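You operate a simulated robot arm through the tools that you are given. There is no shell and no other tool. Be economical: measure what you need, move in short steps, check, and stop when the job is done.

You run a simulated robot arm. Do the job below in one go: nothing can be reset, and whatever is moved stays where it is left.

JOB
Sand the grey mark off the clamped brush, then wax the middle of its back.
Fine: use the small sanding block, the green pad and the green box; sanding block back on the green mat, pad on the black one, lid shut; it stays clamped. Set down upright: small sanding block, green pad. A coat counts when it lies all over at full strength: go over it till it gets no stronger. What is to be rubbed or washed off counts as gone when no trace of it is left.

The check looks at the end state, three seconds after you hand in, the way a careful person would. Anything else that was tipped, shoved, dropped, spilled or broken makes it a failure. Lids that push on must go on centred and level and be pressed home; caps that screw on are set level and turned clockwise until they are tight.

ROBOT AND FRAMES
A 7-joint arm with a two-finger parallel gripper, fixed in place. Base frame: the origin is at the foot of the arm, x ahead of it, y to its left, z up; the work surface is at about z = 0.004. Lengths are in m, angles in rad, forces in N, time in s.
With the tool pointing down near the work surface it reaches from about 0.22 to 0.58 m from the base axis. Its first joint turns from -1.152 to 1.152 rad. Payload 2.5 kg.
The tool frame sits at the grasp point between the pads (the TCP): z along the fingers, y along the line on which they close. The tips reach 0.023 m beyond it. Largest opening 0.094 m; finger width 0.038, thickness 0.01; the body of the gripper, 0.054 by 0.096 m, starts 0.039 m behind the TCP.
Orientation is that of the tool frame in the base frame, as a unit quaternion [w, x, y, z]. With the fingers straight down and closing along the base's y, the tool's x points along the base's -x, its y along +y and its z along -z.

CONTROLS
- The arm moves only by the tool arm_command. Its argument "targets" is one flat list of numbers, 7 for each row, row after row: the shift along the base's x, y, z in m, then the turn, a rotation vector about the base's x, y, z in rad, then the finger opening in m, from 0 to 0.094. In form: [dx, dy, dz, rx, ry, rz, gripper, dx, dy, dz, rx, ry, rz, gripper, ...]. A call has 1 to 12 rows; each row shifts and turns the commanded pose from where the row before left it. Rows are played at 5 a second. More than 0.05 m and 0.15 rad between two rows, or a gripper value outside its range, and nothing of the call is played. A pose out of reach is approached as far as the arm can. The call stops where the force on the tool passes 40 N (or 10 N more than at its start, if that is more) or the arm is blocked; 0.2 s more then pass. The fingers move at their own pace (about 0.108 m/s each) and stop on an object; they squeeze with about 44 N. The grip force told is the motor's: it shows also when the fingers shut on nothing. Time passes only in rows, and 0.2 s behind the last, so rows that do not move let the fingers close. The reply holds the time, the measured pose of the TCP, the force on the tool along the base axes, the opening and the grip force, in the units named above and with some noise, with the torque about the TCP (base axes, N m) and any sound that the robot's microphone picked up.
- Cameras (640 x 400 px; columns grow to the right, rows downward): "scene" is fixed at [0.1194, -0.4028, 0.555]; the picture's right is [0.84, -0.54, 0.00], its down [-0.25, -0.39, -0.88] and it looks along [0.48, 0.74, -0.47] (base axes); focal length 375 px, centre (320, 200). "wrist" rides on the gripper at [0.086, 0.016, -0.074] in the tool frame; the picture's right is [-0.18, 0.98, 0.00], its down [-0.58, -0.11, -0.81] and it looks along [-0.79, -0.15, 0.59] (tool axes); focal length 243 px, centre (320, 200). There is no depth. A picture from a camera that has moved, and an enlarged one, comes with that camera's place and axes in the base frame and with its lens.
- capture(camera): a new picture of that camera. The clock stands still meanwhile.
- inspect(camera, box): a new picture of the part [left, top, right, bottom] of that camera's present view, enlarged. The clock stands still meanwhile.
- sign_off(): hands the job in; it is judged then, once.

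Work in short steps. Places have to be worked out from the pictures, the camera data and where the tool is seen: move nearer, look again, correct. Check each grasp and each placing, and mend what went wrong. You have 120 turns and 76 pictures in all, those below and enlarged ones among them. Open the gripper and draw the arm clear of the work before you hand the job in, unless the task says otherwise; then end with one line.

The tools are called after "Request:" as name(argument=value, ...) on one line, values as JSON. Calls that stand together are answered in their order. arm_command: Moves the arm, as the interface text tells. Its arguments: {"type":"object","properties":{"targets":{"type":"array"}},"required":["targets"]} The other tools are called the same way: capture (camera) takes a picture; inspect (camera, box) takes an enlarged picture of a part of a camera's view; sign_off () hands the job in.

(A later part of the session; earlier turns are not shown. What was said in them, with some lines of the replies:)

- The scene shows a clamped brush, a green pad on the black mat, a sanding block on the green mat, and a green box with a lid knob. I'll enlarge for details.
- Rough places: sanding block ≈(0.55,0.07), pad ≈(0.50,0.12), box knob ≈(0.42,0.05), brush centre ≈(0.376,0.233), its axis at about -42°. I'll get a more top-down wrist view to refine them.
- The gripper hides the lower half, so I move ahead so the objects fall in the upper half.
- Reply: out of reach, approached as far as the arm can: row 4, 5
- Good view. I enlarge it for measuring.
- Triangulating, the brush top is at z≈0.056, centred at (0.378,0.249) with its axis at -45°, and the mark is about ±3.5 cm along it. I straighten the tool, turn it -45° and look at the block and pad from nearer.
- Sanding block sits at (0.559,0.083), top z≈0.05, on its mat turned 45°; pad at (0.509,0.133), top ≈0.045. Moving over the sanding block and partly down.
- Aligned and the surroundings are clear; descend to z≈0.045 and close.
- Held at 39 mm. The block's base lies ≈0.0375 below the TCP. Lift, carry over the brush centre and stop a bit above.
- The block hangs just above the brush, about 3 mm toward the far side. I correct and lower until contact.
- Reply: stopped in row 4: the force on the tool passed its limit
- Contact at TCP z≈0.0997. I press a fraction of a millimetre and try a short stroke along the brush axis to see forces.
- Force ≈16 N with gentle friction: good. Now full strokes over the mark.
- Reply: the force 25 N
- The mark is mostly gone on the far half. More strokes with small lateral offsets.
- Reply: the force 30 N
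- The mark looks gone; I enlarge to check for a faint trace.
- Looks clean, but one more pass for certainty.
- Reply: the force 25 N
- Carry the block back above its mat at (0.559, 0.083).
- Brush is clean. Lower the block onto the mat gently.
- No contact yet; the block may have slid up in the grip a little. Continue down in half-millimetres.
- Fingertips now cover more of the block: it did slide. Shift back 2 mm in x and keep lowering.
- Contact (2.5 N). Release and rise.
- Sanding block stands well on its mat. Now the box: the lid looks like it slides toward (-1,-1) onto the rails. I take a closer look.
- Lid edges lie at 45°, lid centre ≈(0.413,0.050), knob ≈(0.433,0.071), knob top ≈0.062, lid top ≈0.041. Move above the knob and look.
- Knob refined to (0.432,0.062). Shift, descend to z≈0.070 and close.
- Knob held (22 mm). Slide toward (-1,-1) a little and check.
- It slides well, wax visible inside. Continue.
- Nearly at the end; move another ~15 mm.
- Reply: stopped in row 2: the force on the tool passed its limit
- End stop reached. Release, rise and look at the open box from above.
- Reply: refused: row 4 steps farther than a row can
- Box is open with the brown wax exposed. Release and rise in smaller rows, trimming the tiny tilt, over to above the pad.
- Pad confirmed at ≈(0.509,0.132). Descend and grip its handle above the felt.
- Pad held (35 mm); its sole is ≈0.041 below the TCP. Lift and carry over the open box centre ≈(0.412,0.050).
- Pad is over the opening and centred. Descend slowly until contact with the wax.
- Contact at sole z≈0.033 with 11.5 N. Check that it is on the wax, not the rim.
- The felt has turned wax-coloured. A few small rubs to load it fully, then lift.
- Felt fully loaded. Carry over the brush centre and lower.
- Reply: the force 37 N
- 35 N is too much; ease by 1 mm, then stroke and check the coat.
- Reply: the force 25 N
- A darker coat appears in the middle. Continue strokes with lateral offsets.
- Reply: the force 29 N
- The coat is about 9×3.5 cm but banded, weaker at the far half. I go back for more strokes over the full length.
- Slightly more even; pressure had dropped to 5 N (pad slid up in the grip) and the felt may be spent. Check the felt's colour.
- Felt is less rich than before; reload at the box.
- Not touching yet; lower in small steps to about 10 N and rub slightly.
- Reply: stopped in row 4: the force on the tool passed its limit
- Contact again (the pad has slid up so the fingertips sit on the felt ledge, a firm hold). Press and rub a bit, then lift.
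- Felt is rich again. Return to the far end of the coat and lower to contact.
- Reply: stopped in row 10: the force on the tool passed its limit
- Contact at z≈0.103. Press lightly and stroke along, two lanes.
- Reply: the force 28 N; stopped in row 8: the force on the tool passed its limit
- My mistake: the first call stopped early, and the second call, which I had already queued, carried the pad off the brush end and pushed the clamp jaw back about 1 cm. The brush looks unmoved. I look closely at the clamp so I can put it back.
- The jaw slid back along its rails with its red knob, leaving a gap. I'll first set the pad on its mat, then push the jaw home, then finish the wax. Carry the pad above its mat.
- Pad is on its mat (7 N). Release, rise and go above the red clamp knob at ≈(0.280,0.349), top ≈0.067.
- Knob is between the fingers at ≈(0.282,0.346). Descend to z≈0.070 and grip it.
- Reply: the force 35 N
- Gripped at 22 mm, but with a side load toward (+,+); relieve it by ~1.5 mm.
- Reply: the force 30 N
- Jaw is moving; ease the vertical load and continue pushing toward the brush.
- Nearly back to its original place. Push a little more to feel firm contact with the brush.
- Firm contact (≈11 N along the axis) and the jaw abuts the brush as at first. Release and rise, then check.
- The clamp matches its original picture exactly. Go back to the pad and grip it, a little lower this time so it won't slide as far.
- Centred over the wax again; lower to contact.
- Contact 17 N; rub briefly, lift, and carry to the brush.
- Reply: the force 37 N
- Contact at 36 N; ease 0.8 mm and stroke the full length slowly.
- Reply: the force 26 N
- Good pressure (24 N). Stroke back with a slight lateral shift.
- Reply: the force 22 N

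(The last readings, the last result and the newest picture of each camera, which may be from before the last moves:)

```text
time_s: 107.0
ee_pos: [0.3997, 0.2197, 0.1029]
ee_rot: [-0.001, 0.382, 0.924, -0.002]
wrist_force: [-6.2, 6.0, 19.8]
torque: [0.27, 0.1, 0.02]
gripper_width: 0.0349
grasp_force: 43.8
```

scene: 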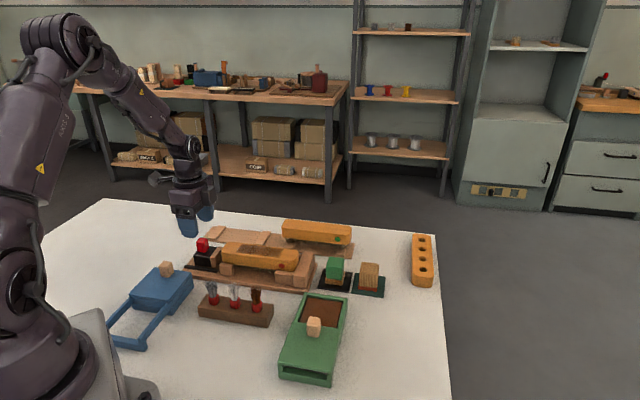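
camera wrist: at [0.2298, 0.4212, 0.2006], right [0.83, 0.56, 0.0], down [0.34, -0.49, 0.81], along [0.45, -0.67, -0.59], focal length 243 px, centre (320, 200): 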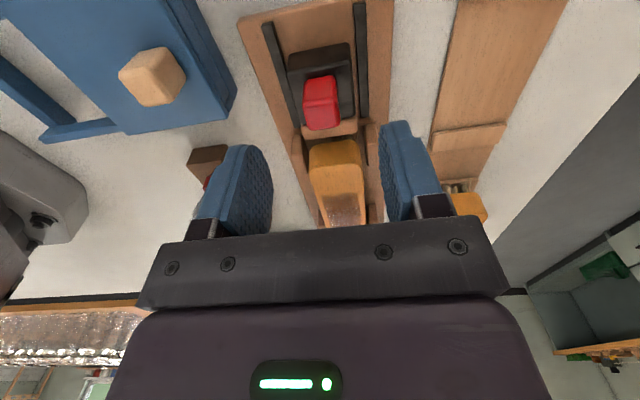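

Lift off at the near end and look at the coat.

Request:
arm_command(targets=[0, 0, 0.03, 0, 0, 0, 0.02, 0.02, -0.02, 0.03, 0, 0, 0, 0.02, 0.02, -0.02, 0.02, 0, 0, 0, 0.02])

Request:
inspect(camera="scene", box=[200, 220, 310, 290])

```text
time_s: 107.8
ee_pos: [0.4411, 0.1789, 0.182]
ee_rot: [-0.001, 0.383, 0.924, -0.002]
wrist_force: [0.2, 0.3, -0.2]
torque: [0.01, 0.0, 0.01]
gripper_width: 0.0352
grasp_force: 44.2
```

```text
5.71 times, centred on (255, 255) of scene
camera zoom: at [0.1194, -0.4028, 0.555], right [0.84, -0.54, 0.0], down [-0.25, -0.39, -0.88], along [0.48, 0.74, -0.47], focal length 2142 px, centre (691, -114)
```

zoom: 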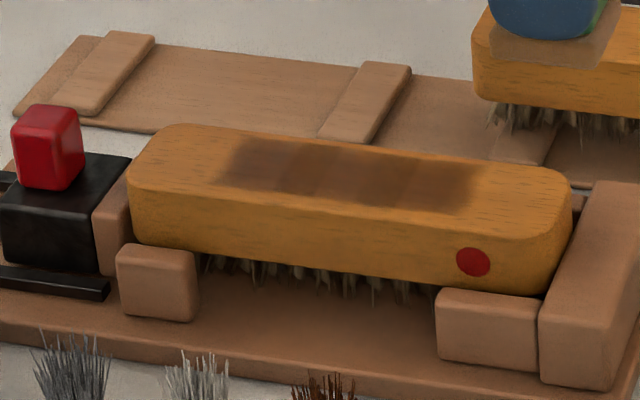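

Request:
inspect(camera="scene", box=[232, 240, 288, 262])

```text
11.43 times, centred on (260, 251) of scene
camera zoom: at [0.1194, -0.4028, 0.555], right [0.84, -0.54, 0.0], down [-0.25, -0.39, -0.88], along [0.48, 0.74, -0.47], focal length 4284 px, centre (1006, -383)
```

zoom: 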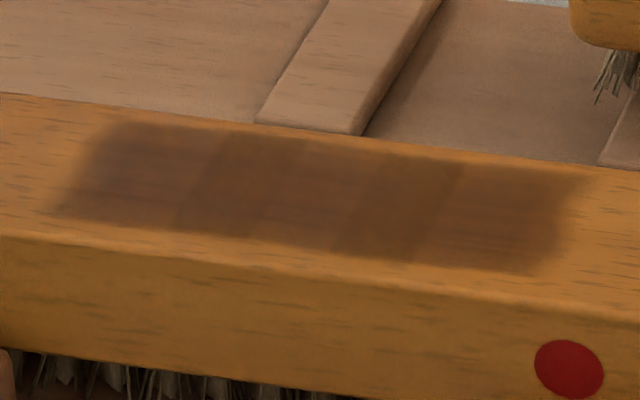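

Nearly uniform now, but slight banding remains. One more loading and a final even pass, to see if it gets any stronger.

Request:
arm_command(targets=[-0.0065, -0.0318, 0, 0, 0, 0, 0.02, -0.0065, -0.0318, 0, 0, 0, 0, 0.02, -0.0065, -0.0318, 0, 0, 0, 0, 0.02, -0.0065, -0.0316, 0, 0, 0, 0, 0.02, 0, 0, -0.045, 0, 0, 0, 0.02, 0, 0, -0.04, 0, 0, 0, 0.02, 0, 0, -0.022, 0, 0, 0, 0.02, 0, 0, -0.003, 0, 0, 0, 0.02, 0, 0, -0.0015, 0, 0, 0, 0.02, 0, 0, -0.001, 0, 0, 0, 0.02, 0, 0, 0, 0, 0, 0, 0.02])

```text
time_s: 110.2
ee_pos: [0.4145, 0.0516, 0.0695]
ee_rot: [0.001, 0.383, 0.924, -0.002]
wrist_force: [-0.4, -0.1, -0.7]
torque: [0.01, -0.01, -0.06]
gripper_width: 0.0352
grasp_force: 43.8
```

Request:
arm_command(targets=[0, 0, -0.001, 0, 0, 0, 0.02, 0, 0, -0.001, 0, 0, 0, 0.02, 0, 0, -0.0007, 0, 0, 0, 0.02, 0, 0, 0, 0, 0, 0, 0.02])

```text
time_s: 111.2
ee_pos: [0.4156, 0.0513, 0.0683]
ee_rot: [0.0, 0.383, 0.924, -0.002]
wrist_force: [-9.1, -1.0, 24.0]
torque: [0.08, 0.17, 0.01]
gripper_width: 0.0351
grasp_force: 43.7
```

Loaded (24 N). Carry to the near end of the coat this time and lower.

Request:
arm_command(targets=[0.003, -0.003, 0, 0, 0, 0, 0.02, -0.003, 0.003, 0, 0, 0, 0, 0.02, 0, 0, 0.045, 0, 0, 0, 0.02, 0, 0, 0.045, 0, 0, 0, 0.02, -0.0023, 0.0336, 0, 0, 0, 0, 0.02, -0.0023, 0.0336, 0, 0, 0, 0, 0.02, -0.0023, 0.0336, 0, 0, 0, 0, 0.02, -0.0023, 0.0336, 0, 0, 0, 0, 0.02, -0.0023, 0.0336, 0, 0, 0, 0, 0.02, 0, 0, -0.04, 0, 0, 0, 0.02, 0, 0, -0.01, 0, 0, 0, 0.02, 0, 0, -0.002, 0, 0, 0, 0.02])

```text
time_s: 113.8
ee_pos: [0.4031, 0.2216, 0.1048]
ee_rot: [0.0, 0.383, 0.924, -0.003]
wrist_force: [0.6, 0.0, -0.8]
torque: [0.02, 0.0, -0.02]
gripper_width: 0.0353
grasp_force: 44.1
```

Request:
arm_command(targets=[0, 0, -0.0015, 0, 0, 0, 0.02, 0, 0, -0.001, 0, 0, 0, 0.02, 0, 0, -0.0005, 0, 0, 0, 0.02, 0, 0, 0, 0, 0, 0, 0.02])

```text
time_s: 114.8
ee_pos: [0.4035, 0.2192, 0.1036]
ee_rot: [0.0, 0.383, 0.924, -0.002]
wrist_force: [-5.0, -1.4, 14.7]
torque: [-0.03, 0.13, -0.01]
gripper_width: 0.0348
grasp_force: 43.6
```

Request:
arm_command(targets=[0, 0, -0.0003, 0, 0, 0, 0.02, -0.006, 0.006, 0, 0, 0, 0, 0.02, -0.006, 0.006, 0, 0, 0, 0, 0.02, -0.006, 0.006, 0, 0, 0, 0, 0.02, -0.006, 0.006, 0, 0, 0, 0, 0.02, -0.006, 0.006, 0, 0, 0, 0, 0.02, -0.006, 0.006, 0, 0, 0, 0, 0.02, -0.006, 0.006, 0, 0, 0, 0, 0.02, -0.006, 0.006, 0, 0, 0, 0, 0.02])

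```text
time_s: 116.8
ee_pos: [0.3571, 0.2683, 0.1024]
ee_rot: [0.0, 0.382, 0.924, -0.001]
wrist_force: [7.8, -6.9, 25.4]
torque: [-0.17, -0.32, 0.0]
gripper_width: 0.0353
grasp_force: 44.1
```

Request:
arm_command(targets=[0.003, 0.003, 0.0002, 0, 0, 0, 0.02, 0.006, -0.006, 0, 0, 0, 0, 0.02, 0.006, -0.006, 0, 0, 0, 0, 0.02, 0.006, -0.006, 0, 0, 0, 0, 0.02, 0.006, -0.006, 0, 0, 0, 0, 0.02, 0.006, -0.006, 0, 0, 0, 0, 0.02, 0.006, -0.006, 0, 0, 0, 0, 0.02, 0.006, -0.006, 0, 0, 0, 0, 0.02, 0.006, -0.006, 0, 0, 0, 0, 0.02, 0, 0, 0.03, 0, 0, 0, 0.02, 0.025, -0.025, 0.03, 0, 0, 0, 0.02, 0.02, -0.02, 0.01, 0, 0, 0, 0.02])

Request:
inspect(camera="scene", box=[232, 240, 288, 262])

```text
time_s: 119.3
ee_pos: [0.4516, 0.1769, 0.1719]
ee_rot: [0.0, 0.383, 0.924, -0.002]
wrist_force: [0.0, -0.2, -0.5]
torque: [0.01, 0.0, -0.04]
gripper_width: 0.035
grasp_force: 44.5
```

```text
11.43 times, centred on (260, 251) of scene
camera zoom: at [0.1194, -0.4028, 0.555], right [0.84, -0.54, 0.0], down [-0.25, -0.39, -0.88], along [0.48, 0.74, -0.47], focal length 4284 px, centre (1006, -383)
```

zoom: 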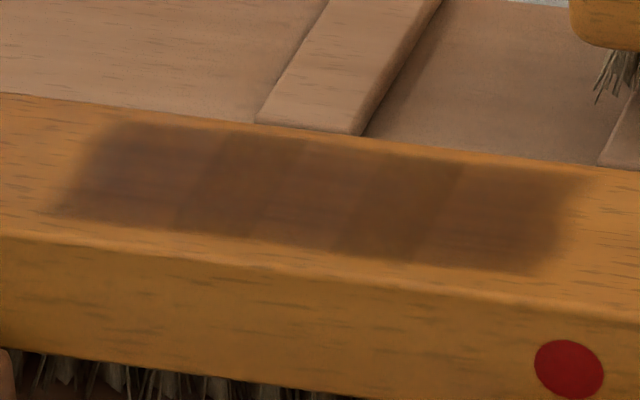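

Nearly identical, though some bands still show faint grain, so perhaps not quite saturated. One more fresh load and a longer set of strokes, one call at a time.

Request:
arm_command(targets=[-0.00915, -0.03125, 0, 0, 0, 0, 0.02, -0.00915, -0.03125, 0, 0, 0, 0, 0.02, -0.00915, -0.03125, 0, 0, 0, 0, 0.02, -0.00915, -0.03125, 0, 0, 0, 0, 0.02, 0, 0, -0.045, 0, 0, 0, 0.02, 0, 0, -0.04, 0, 0, 0, 0.02, 0, 0, -0.015, 0, 0, 0, 0.02, 0, 0, -0.0025, 0, 0, 0, 0.02, 0, 0, -0.001, 0, 0, 0, 0.02, 0, 0, -0.0007, 0, 0, 0, 0.02, 0, 0, -0.0007, 0, 0, 0, 0.02, 0, 0, 0, 0, 0, 0, 0.02])

```text
time_s: 122.0
ee_pos: [0.4146, 0.0535, 0.0682]
ee_rot: [0.0, 0.383, 0.924, -0.002]
wrist_force: [-2.5, -0.6, 7.8]
torque: [0.08, 0.01, 0.03]
gripper_width: 0.035
grasp_force: 43.7
```

Request:
arm_command(targets=[0.003, -0.003, -0.0004, 0, 0, 0, 0.02, -0.003, 0.003, 0, 0, 0, 0, 0.02, 0, 0, 0.045, 0, 0, 0, 0.02, 0, 0, 0.045, 0, 0, 0, 0.02, -0.0102, 0.036, 0, 0, 0, 0, 0.02, -0.0102, 0.036, 0, 0, 0, 0, 0.02, -0.0102, 0.036, 0, 0, 0, 0, 0.02, -0.0102, 0.036, 0, 0, 0, 0, 0.02, -0.0102, 0.036, 0, 0, 0, 0, 0.02, -0.0102, 0.036, 0, 0, 0, 0, 0.02, 0, 0, -0.04, 0, 0, 0, 0.02, 0, 0, -0.01, 0, 0, 0, 0.02])

```text
time_s: 124.5
ee_pos: [0.3531, 0.27, 0.1071]
ee_rot: [0.001, 0.383, 0.924, -0.002]
wrist_force: [-0.3, 0.4, -0.7]
torque: [-0.01, 0.02, 0.0]
gripper_width: 0.0349
grasp_force: 44.0
```

Request:
arm_command(targets=[0, 0, -0.0035, 0, 0, 0, 0.02, 0, 0, -0.0007, 0, 0, 0, 0.02, 0, 0, -0.0004, 0, 0, 0, 0.02, 0, 0, 0, 0, 0, 0, 0.02])

```text
time_s: 125.5
ee_pos: [0.3533, 0.2694, 0.1026]
ee_rot: [0.0, 0.383, 0.924, -0.002]
wrist_force: [-0.4, -0.5, 2.8]
torque: [0.03, -0.07, -0.01]
gripper_width: 0.0349
grasp_force: 44.6
```

Light contact (3 N); press 0.6 mm more and stroke there and back.

Request:
arm_command(targets=[0, 0, -0.0007, 0, 0, 0, 0.02, 0.01, -0.01, 0, 0, 0, 0, 0.02, 0.01, -0.01, 0, 0, 0, 0, 0.02, 0.01, -0.01, 0, 0, 0, 0, 0.02, 0.01, -0.01, 0, 0, 0, 0, 0.02, 0.01, -0.01, 0, 0, 0, 0, 0.02, 0.002, 0.002, 0, 0, 0, 0, 0.02, -0.01, 0.01, 0, 0, 0, 0, 0.02, -0.01, 0.01, 0, 0, 0, 0, 0.02, -0.01, 0.01, 0, 0, 0, 0, 0.02, -0.01, 0.01, 0, 0, 0, 0, 0.02, -0.009, 0.009, 0, 0, 0, 0, 0.02])

```text
time_s: 128.2
ee_pos: [0.3565, 0.2716, 0.1022]
ee_rot: [0.001, 0.382, 0.924, -0.002]
wrist_force: [4.8, -4.0, 12.4]
torque: [-0.1, -0.2, -0.01]
gripper_width: 0.0351
grasp_force: 44.1
```

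Request:
arm_command(targets=[-0.003, -0.003, -0.0003, 0, 0, 0, 0.02, 0.01, -0.01, 0, 0, 0, 0, 0.02, 0.01, -0.01, 0, 0, 0, 0, 0.02, 0.01, -0.01, 0, 0, 0, 0, 0.02, 0.01, -0.01, 0, 0, 0, 0, 0.02, 0.01, -0.01, 0, 0, 0, 0, 0.02])

```text
time_s: 129.6
ee_pos: [0.4042, 0.2177, 0.1032]
ee_rot: [0.0, 0.383, 0.924, -0.001]
wrist_force: [-7.3, 6.5, 25.7]
torque: [0.32, 0.18, -0.01]
gripper_width: 0.035
grasp_force: 44.5
```

Request:
arm_command(targets=[0, 0, 0.03, 0, 0, 0, 0.02, 0.025, -0.025, 0.03, 0, 0, 0, 0.02, 0.02, -0.02, 0.01, 0, 0, 0, 0.02])

Request:
inspect(camera="scene", box=[232, 240, 288, 262])

```text
time_s: 130.3
ee_pos: [0.448, 0.1707, 0.1715]
ee_rot: [0.0, 0.383, 0.924, -0.003]
wrist_force: [0.3, 0.7, 0.2]
torque: [-0.05, 0.01, -0.03]
gripper_width: 0.0349
grasp_force: 43.6
```

```text
11.43 times, centred on (260, 251) of scene
camera zoom: at [0.1194, -0.4028, 0.555], right [0.84, -0.54, 0.0], down [-0.25, -0.39, -0.88], along [0.48, 0.74, -0.47], focal length 4284 px, centre (1006, -383)
```

zoom: 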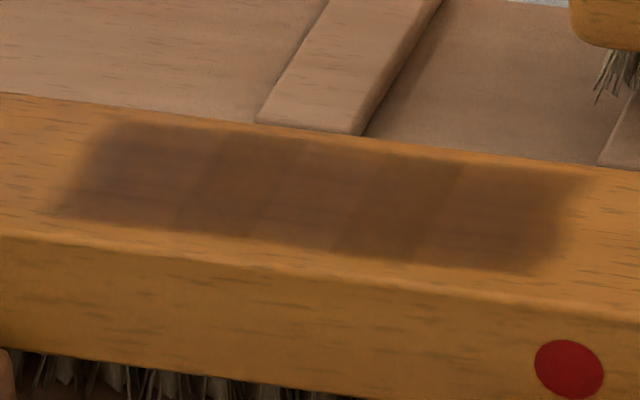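

No further change: the coat is at full strength. Put the pad back on the black mat.

Request:
arm_command(targets=[0.0305, -0.0188, 0, 0, 0, 0, 0.02, 0.0305, -0.0188, 0, 0, 0, 0, 0.02, 0, 0, -0.045, 0, 0, 0, 0.02, 0, 0, -0.045, 0, 0, 0, 0.02, 0, 0, -0.03, 0, 0, 0, 0.02, 0, 0, -0.006, 0, 0, 0, 0.02, 0, 0, -0.0015, 0, 0, 0, 0.02, 0, 0, 0, 0, 0, 0, 0.02])

```text
time_s: 132.2
ee_pos: [0.5092, 0.1336, 0.0433]
ee_rot: [-0.001, 0.383, 0.924, -0.002]
wrist_force: [0.6, 0.5, -0.3]
torque: [0.0, -0.03, -0.02]
gripper_width: 0.0351
grasp_force: 44.3
```

Request:
arm_command(targets=[0, 0, -0.001, 0, 0, 0, 0.02, 0, 0, -0.0007, 0, 0, 0, 0.02, 0, 0, 0, 0, 0, 0, 0.02])

```text
time_s: 132.9
ee_pos: [0.5106, 0.1348, 0.0423]
ee_rot: [0.0, 0.383, 0.924, -0.001]
wrist_force: [-1.6, -0.5, 5.0]
torque: [0.05, 0.0, 0.0]
gripper_width: 0.035
grasp_force: 44.0
```

Down with 5 N. Release, rise and go above the lid knob at ≈(0.3685,-0.001).

Request:
arm_command(targets=[0, 0, 0, 0, 0, 0, 0.06, 0, 0, 0, 0, 0, 0, 0.06, 0, 0, 0.04, 0, 0, 0, 0.06, 0, 0, 0.04, 0, 0, 0, 0.06, -0.0283, -0.0271, 0, 0, 0, 0, 0.06, -0.0283, -0.0271, 0, 0, 0, 0, 0.06, -0.0283, -0.0271, 0, 0, 0, 0, 0.06, -0.0283, -0.0271, 0, 0, 0, 0, 0.06, -0.0283, -0.0271, 0, 0, 0, 0, 0.05, 0, 0, -0.03, 0, 0, 0, 0.05])

Request:
capture(camera="wrist")

Request:
inspect(camera="scene", box=[280, 240, 400, 315])

```text
time_s: 135.2
ee_pos: [0.3689, -0.0021, 0.0914]
ee_rot: [0.0, 0.382, 0.924, -0.002]
wrist_force: [-0.3, -1.0, -0.4]
torque: [-0.01, -0.03, 0.01]
gripper_width: 0.0499
grasp_force: 0.1
```

```text
9 pictures are left
camera wrist: at [0.3176, 0.0719, 0.1647], right [0.83, 0.56, 0.0], down [0.34, -0.48, 0.81], along [0.45, -0.67, -0.59], focal length 243 px, centre (320, 200)
```

wrist: 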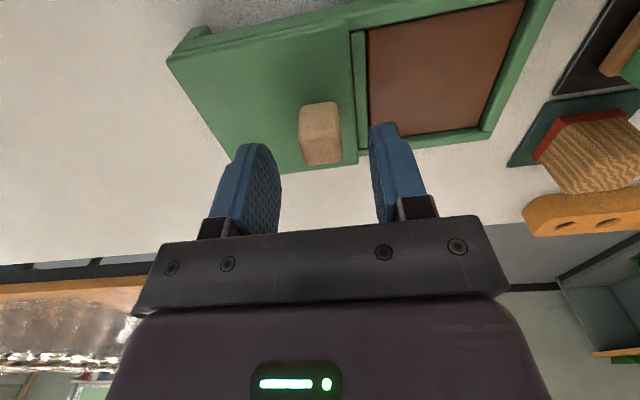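

```text
5.33 times, centred on (340, 278) of scene
camera zoom: at [0.1193, -0.4029, 0.555], right [0.84, -0.54, 0.0], down [-0.25, -0.39, -0.88], along [0.48, 0.74, -0.47], focal length 1999 px, centre (213, -213)
```

zoom: 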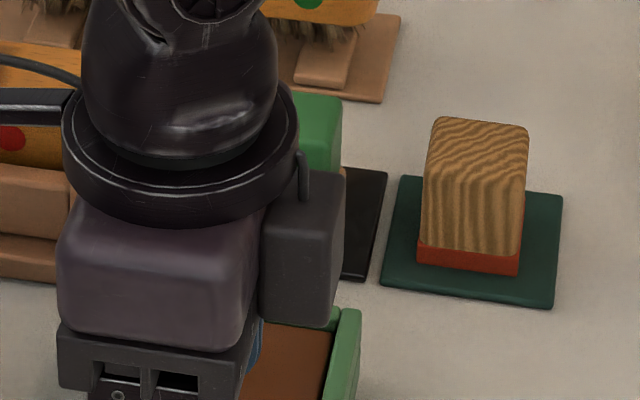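

Knob is centred between the fingers; descend and grip.

Request:
arm_command(targets=[0, 0, -0.015, 0, 0, 0, 0.05, 0, 0, -0.0075, 0, 0, 0, 0.05, 0, 0, 0, 0, 0, 0, 0.005, 0, 0, 0, 0, 0, 0, 0.005, 0, 0, 0, 0, 0, 0, 0.005])

```text
time_s: 136.3
ee_pos: [0.3682, -0.0014, 0.0688]
ee_rot: [0.0, 0.381, 0.924, -0.002]
wrist_force: [3.8, 4.7, -7.7]
torque: [0.07, -0.28, -0.09]
gripper_width: 0.0217
grasp_force: 45.3
```

Held. Slide the lid shut along (+1,+1).

Request:
arm_command(targets=[0.01, 0.01, -0.0003, 0, 0, 0, 0.005, 0.01, 0.01, 0, 0, 0, 0, 0.005, 0.01, 0.01, 0, 0, 0, 0, 0.005, 0.01, 0.01, 0, 0, 0, 0, 0.005, 0.01, 0.01, 0, 0, 0, 0, 0.005, 0.007, 0.007, 0, 0, 0, 0, 0.005])

```text
time_s: 137.8
ee_pos: [0.4241, 0.0569, 0.0678]
ee_rot: [-0.001, 0.382, 0.924, -0.003]
wrist_force: [-1.2, 0.9, -6.9]
torque: [0.93, 0.68, 0.03]
gripper_width: 0.0216
grasp_force: 45.8
```

About 8 mm left; approach the closed stop gently.

Request:
arm_command(targets=[0.003, 0.003, 0, 0, 0, 0, 0.005, 0.002, 0.002, 0, 0, 0, 0, 0.005, 0.001, 0.001, 0, 0, 0, 0, 0.005, 0, 0, 0, 0, 0, 0, 0.005])

Request:
inspect(camera="scene", box=[270, 275, 390, 390])

```text
time_s: 138.8
ee_pos: [0.4315, 0.061, 0.0693]
ee_rot: [0.0, 0.383, 0.924, -0.003]
wrist_force: [0.7, -0.4, -18.6]
torque: [0.47, 0.26, -0.01]
gripper_width: 0.0217
grasp_force: 45.0
```

```text
3.48 times, centred on (330, 332) of scene
camera zoom: at [0.1195, -0.4028, 0.555], right [0.84, -0.54, 0.0], down [-0.25, -0.39, -0.88], along [0.48, 0.74, -0.47], focal length 1304 px, centre (285, -261)
```

zoom: 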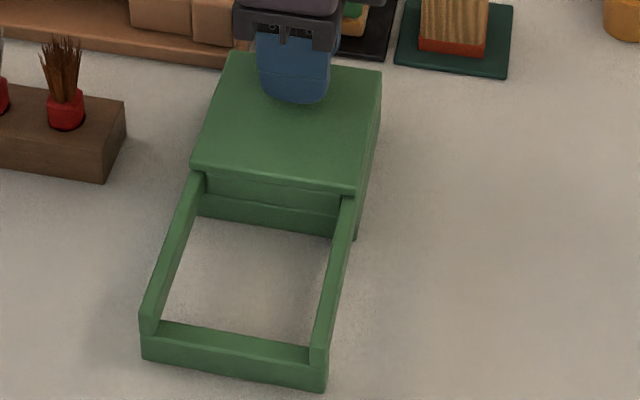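

Within about 1 mm of the original shut picture. Ease the upward pull and push to the stop.

Request:
arm_command(targets=[0.0007, 0.0007, -0.0006, 0, 0, 0, 0.005, 0.0007, 0.0007, 0, 0, 0, 0, 0.005, 0, 0, 0, 0, 0, 0, 0.005])

```text
time_s: 139.6
ee_pos: [0.4317, 0.0644, 0.0693]
ee_rot: [0.0, 0.383, 0.924, -0.002]
wrist_force: [-4.9, -4.1, -8.6]
torque: [0.28, 0.08, 0.02]
gripper_width: 0.0214
grasp_force: 45.2
```

Request:
arm_command(targets=[0.0007, 0.0007, -0.0003, 0, 0, 0, 0.005, 0, 0, 0, 0, 0, 0, 0.005])

```text
time_s: 140.2
ee_pos: [0.4322, 0.0638, 0.0679]
ee_rot: [-0.002, 0.383, 0.924, -0.003]
wrist_force: [-19.2, -8.7, 10.6]
torque: [-0.53, -0.63, 0.04]
gripper_width: 0.0213
grasp_force: 45.0
```

The stop is reached (≈20 N of resistance). Release, rise straight up and draw clear.

Request:
arm_command(targets=[0, 0, 0, 0, 0, 0, 0.05, 0, 0, 0, 0, 0, 0, 0.05, 0, 0, 0.04, 0, 0, 0, 0.06, 0, 0, 0.045, 0, 0, 0, 0.06, 0, 0, 0.045, 0, 0, 0, 0.07, -0.03, 0, 0.03, 0, 0, 0, 0.07, -0.04, -0.02, 0.02, 0, 0, 0, 0.07, -0.04, -0.02, 0.02, 0, 0, 0, 0.07])

Request:
inspect(camera="scene", box=[270, 240, 430, 390])

Request:
inspect(camera="scene", box=[180, 200, 340, 300])

```text
time_s: 141.9
ee_pos: [0.3236, 0.024, 0.2695]
ee_rot: [-0.001, 0.383, 0.924, -0.002]
wrist_force: [-0.7, 0.3, 0.7]
torque: [-0.02, -0.01, 0.0]
gripper_width: 0.0702
grasp_force: 0.1
```

```text
2.67 times, centred on (350, 315) of scene
camera zoom: at [0.1194, -0.4028, 0.555], right [0.84, -0.54, 0.0], down [-0.25, -0.39, -0.88], along [0.48, 0.74, -0.47], focal length 1000 px, centre (240, -107)
```

zoom: 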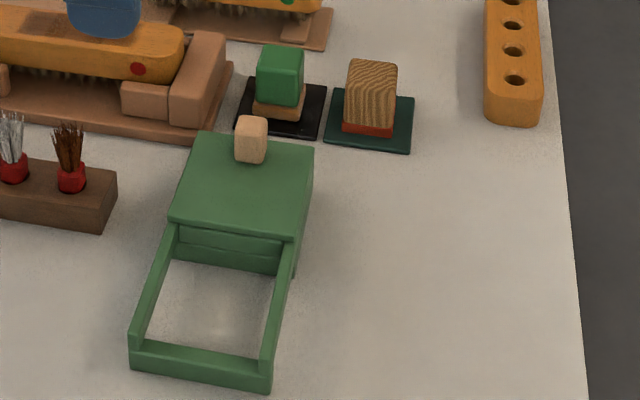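

```text
4.00 times, centred on (260, 250) of scene
camera zoom: at [0.1194, -0.4028, 0.555], right [0.84, -0.54, 0.0], down [-0.25, -0.39, -0.88], along [0.48, 0.74, -0.47], focal length 1499 px, centre (560, 0)
```

zoom: 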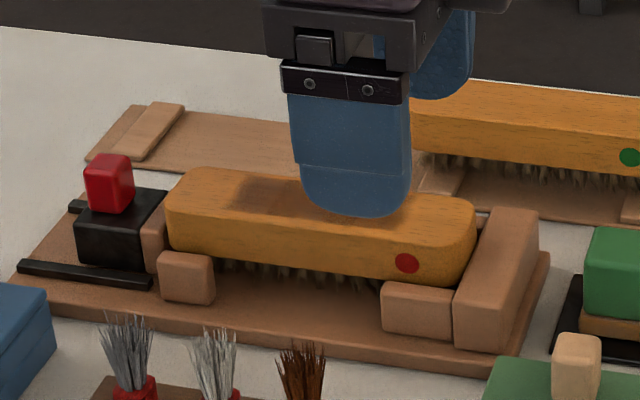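

Lid is shut as at the start, the pad and block stand upright on their mats, and the clamp is home. One wrist view of the coat from another side for evenness.

Request:
arm_command(targets=[0.003, 0.04, 0, 0, 0, 0, 0.07, 0.003, 0.04, 0, 0, 0, 0, 0.07, 0.003, 0.045, 0, 0, 0, 0, 0.07, 0.003, 0.045, 0, 0, 0, 0, 0.07, 0.003, 0.045, -0.02, 0, 0, 0, 0.07, 0.003, 0.045, -0.02, 0, 0, 0, 0.07])

Request:
inspect(camera="wrist", box=[220, 0, 420, 125])

```text
time_s: 143.3
ee_pos: [0.3396, 0.286, 0.2271]
ee_rot: [0.0, 0.383, 0.924, -0.002]
wrist_force: [0.0, -0.5, 0.6]
torque: [0.01, 0.01, -0.02]
gripper_width: 0.0701
grasp_force: 0.0
```

```text
3.20 times, centred on (320, 62) of wrist
camera zoom: at [0.2899, 0.3591, 0.3011], right [0.83, 0.56, 0.0], down [0.34, -0.48, 0.81], along [0.45, -0.67, -0.59], focal length 776 px, centre (320, 640)
```

zoom: 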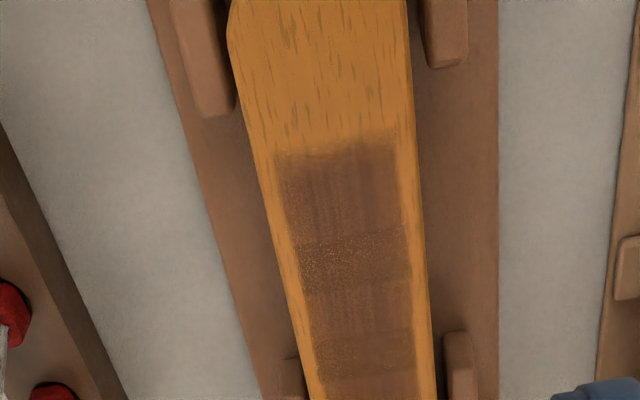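

The coat lies evenly; the bands differ only in texture, not strength. Draw the arm up and clear.

Request:
arm_command(targets=[0, -0.03, 0.04, 0, 0, 0, 0.09, 0, -0.03, 0.04, 0, 0, 0, 0.09, 0, -0.03, 0.04, 0, 0, 0, 0.09, 0, 0, 0, 0, 0, 0, 0.09])

Request:
capture(camera="scene")

```text
time_s: 144.3
ee_pos: [0.3393, 0.1941, 0.3476]
ee_rot: [0.0, 0.383, 0.924, -0.003]
wrist_force: [-0.4, 0.0, 0.4]
torque: [-0.03, 0.02, -0.02]
gripper_width: 0.0898
grasp_force: 0.0
```

```text
3 pictures are left
```

scene: 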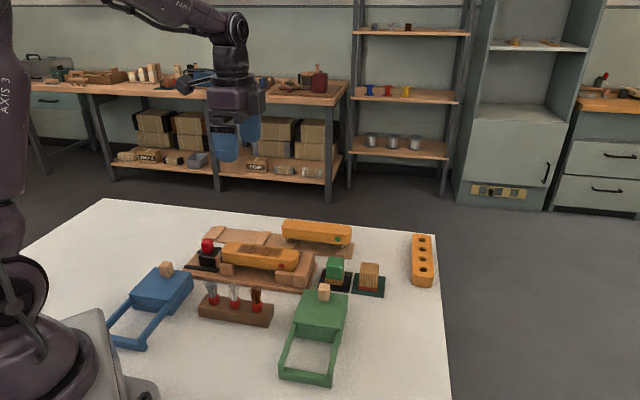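

Everything is in place and the arm is clear; handing in.

Request:
sign_off()

```text
The job is handed in.
```

The grey mark is sanded off and the middle of the brush's back is waxed until it got no stronger; along the way I knocked the clamp jaw back about 1 cm and pushed it home against the brush, the block and pad stand upright on their mats, and the green box's lid is shut.
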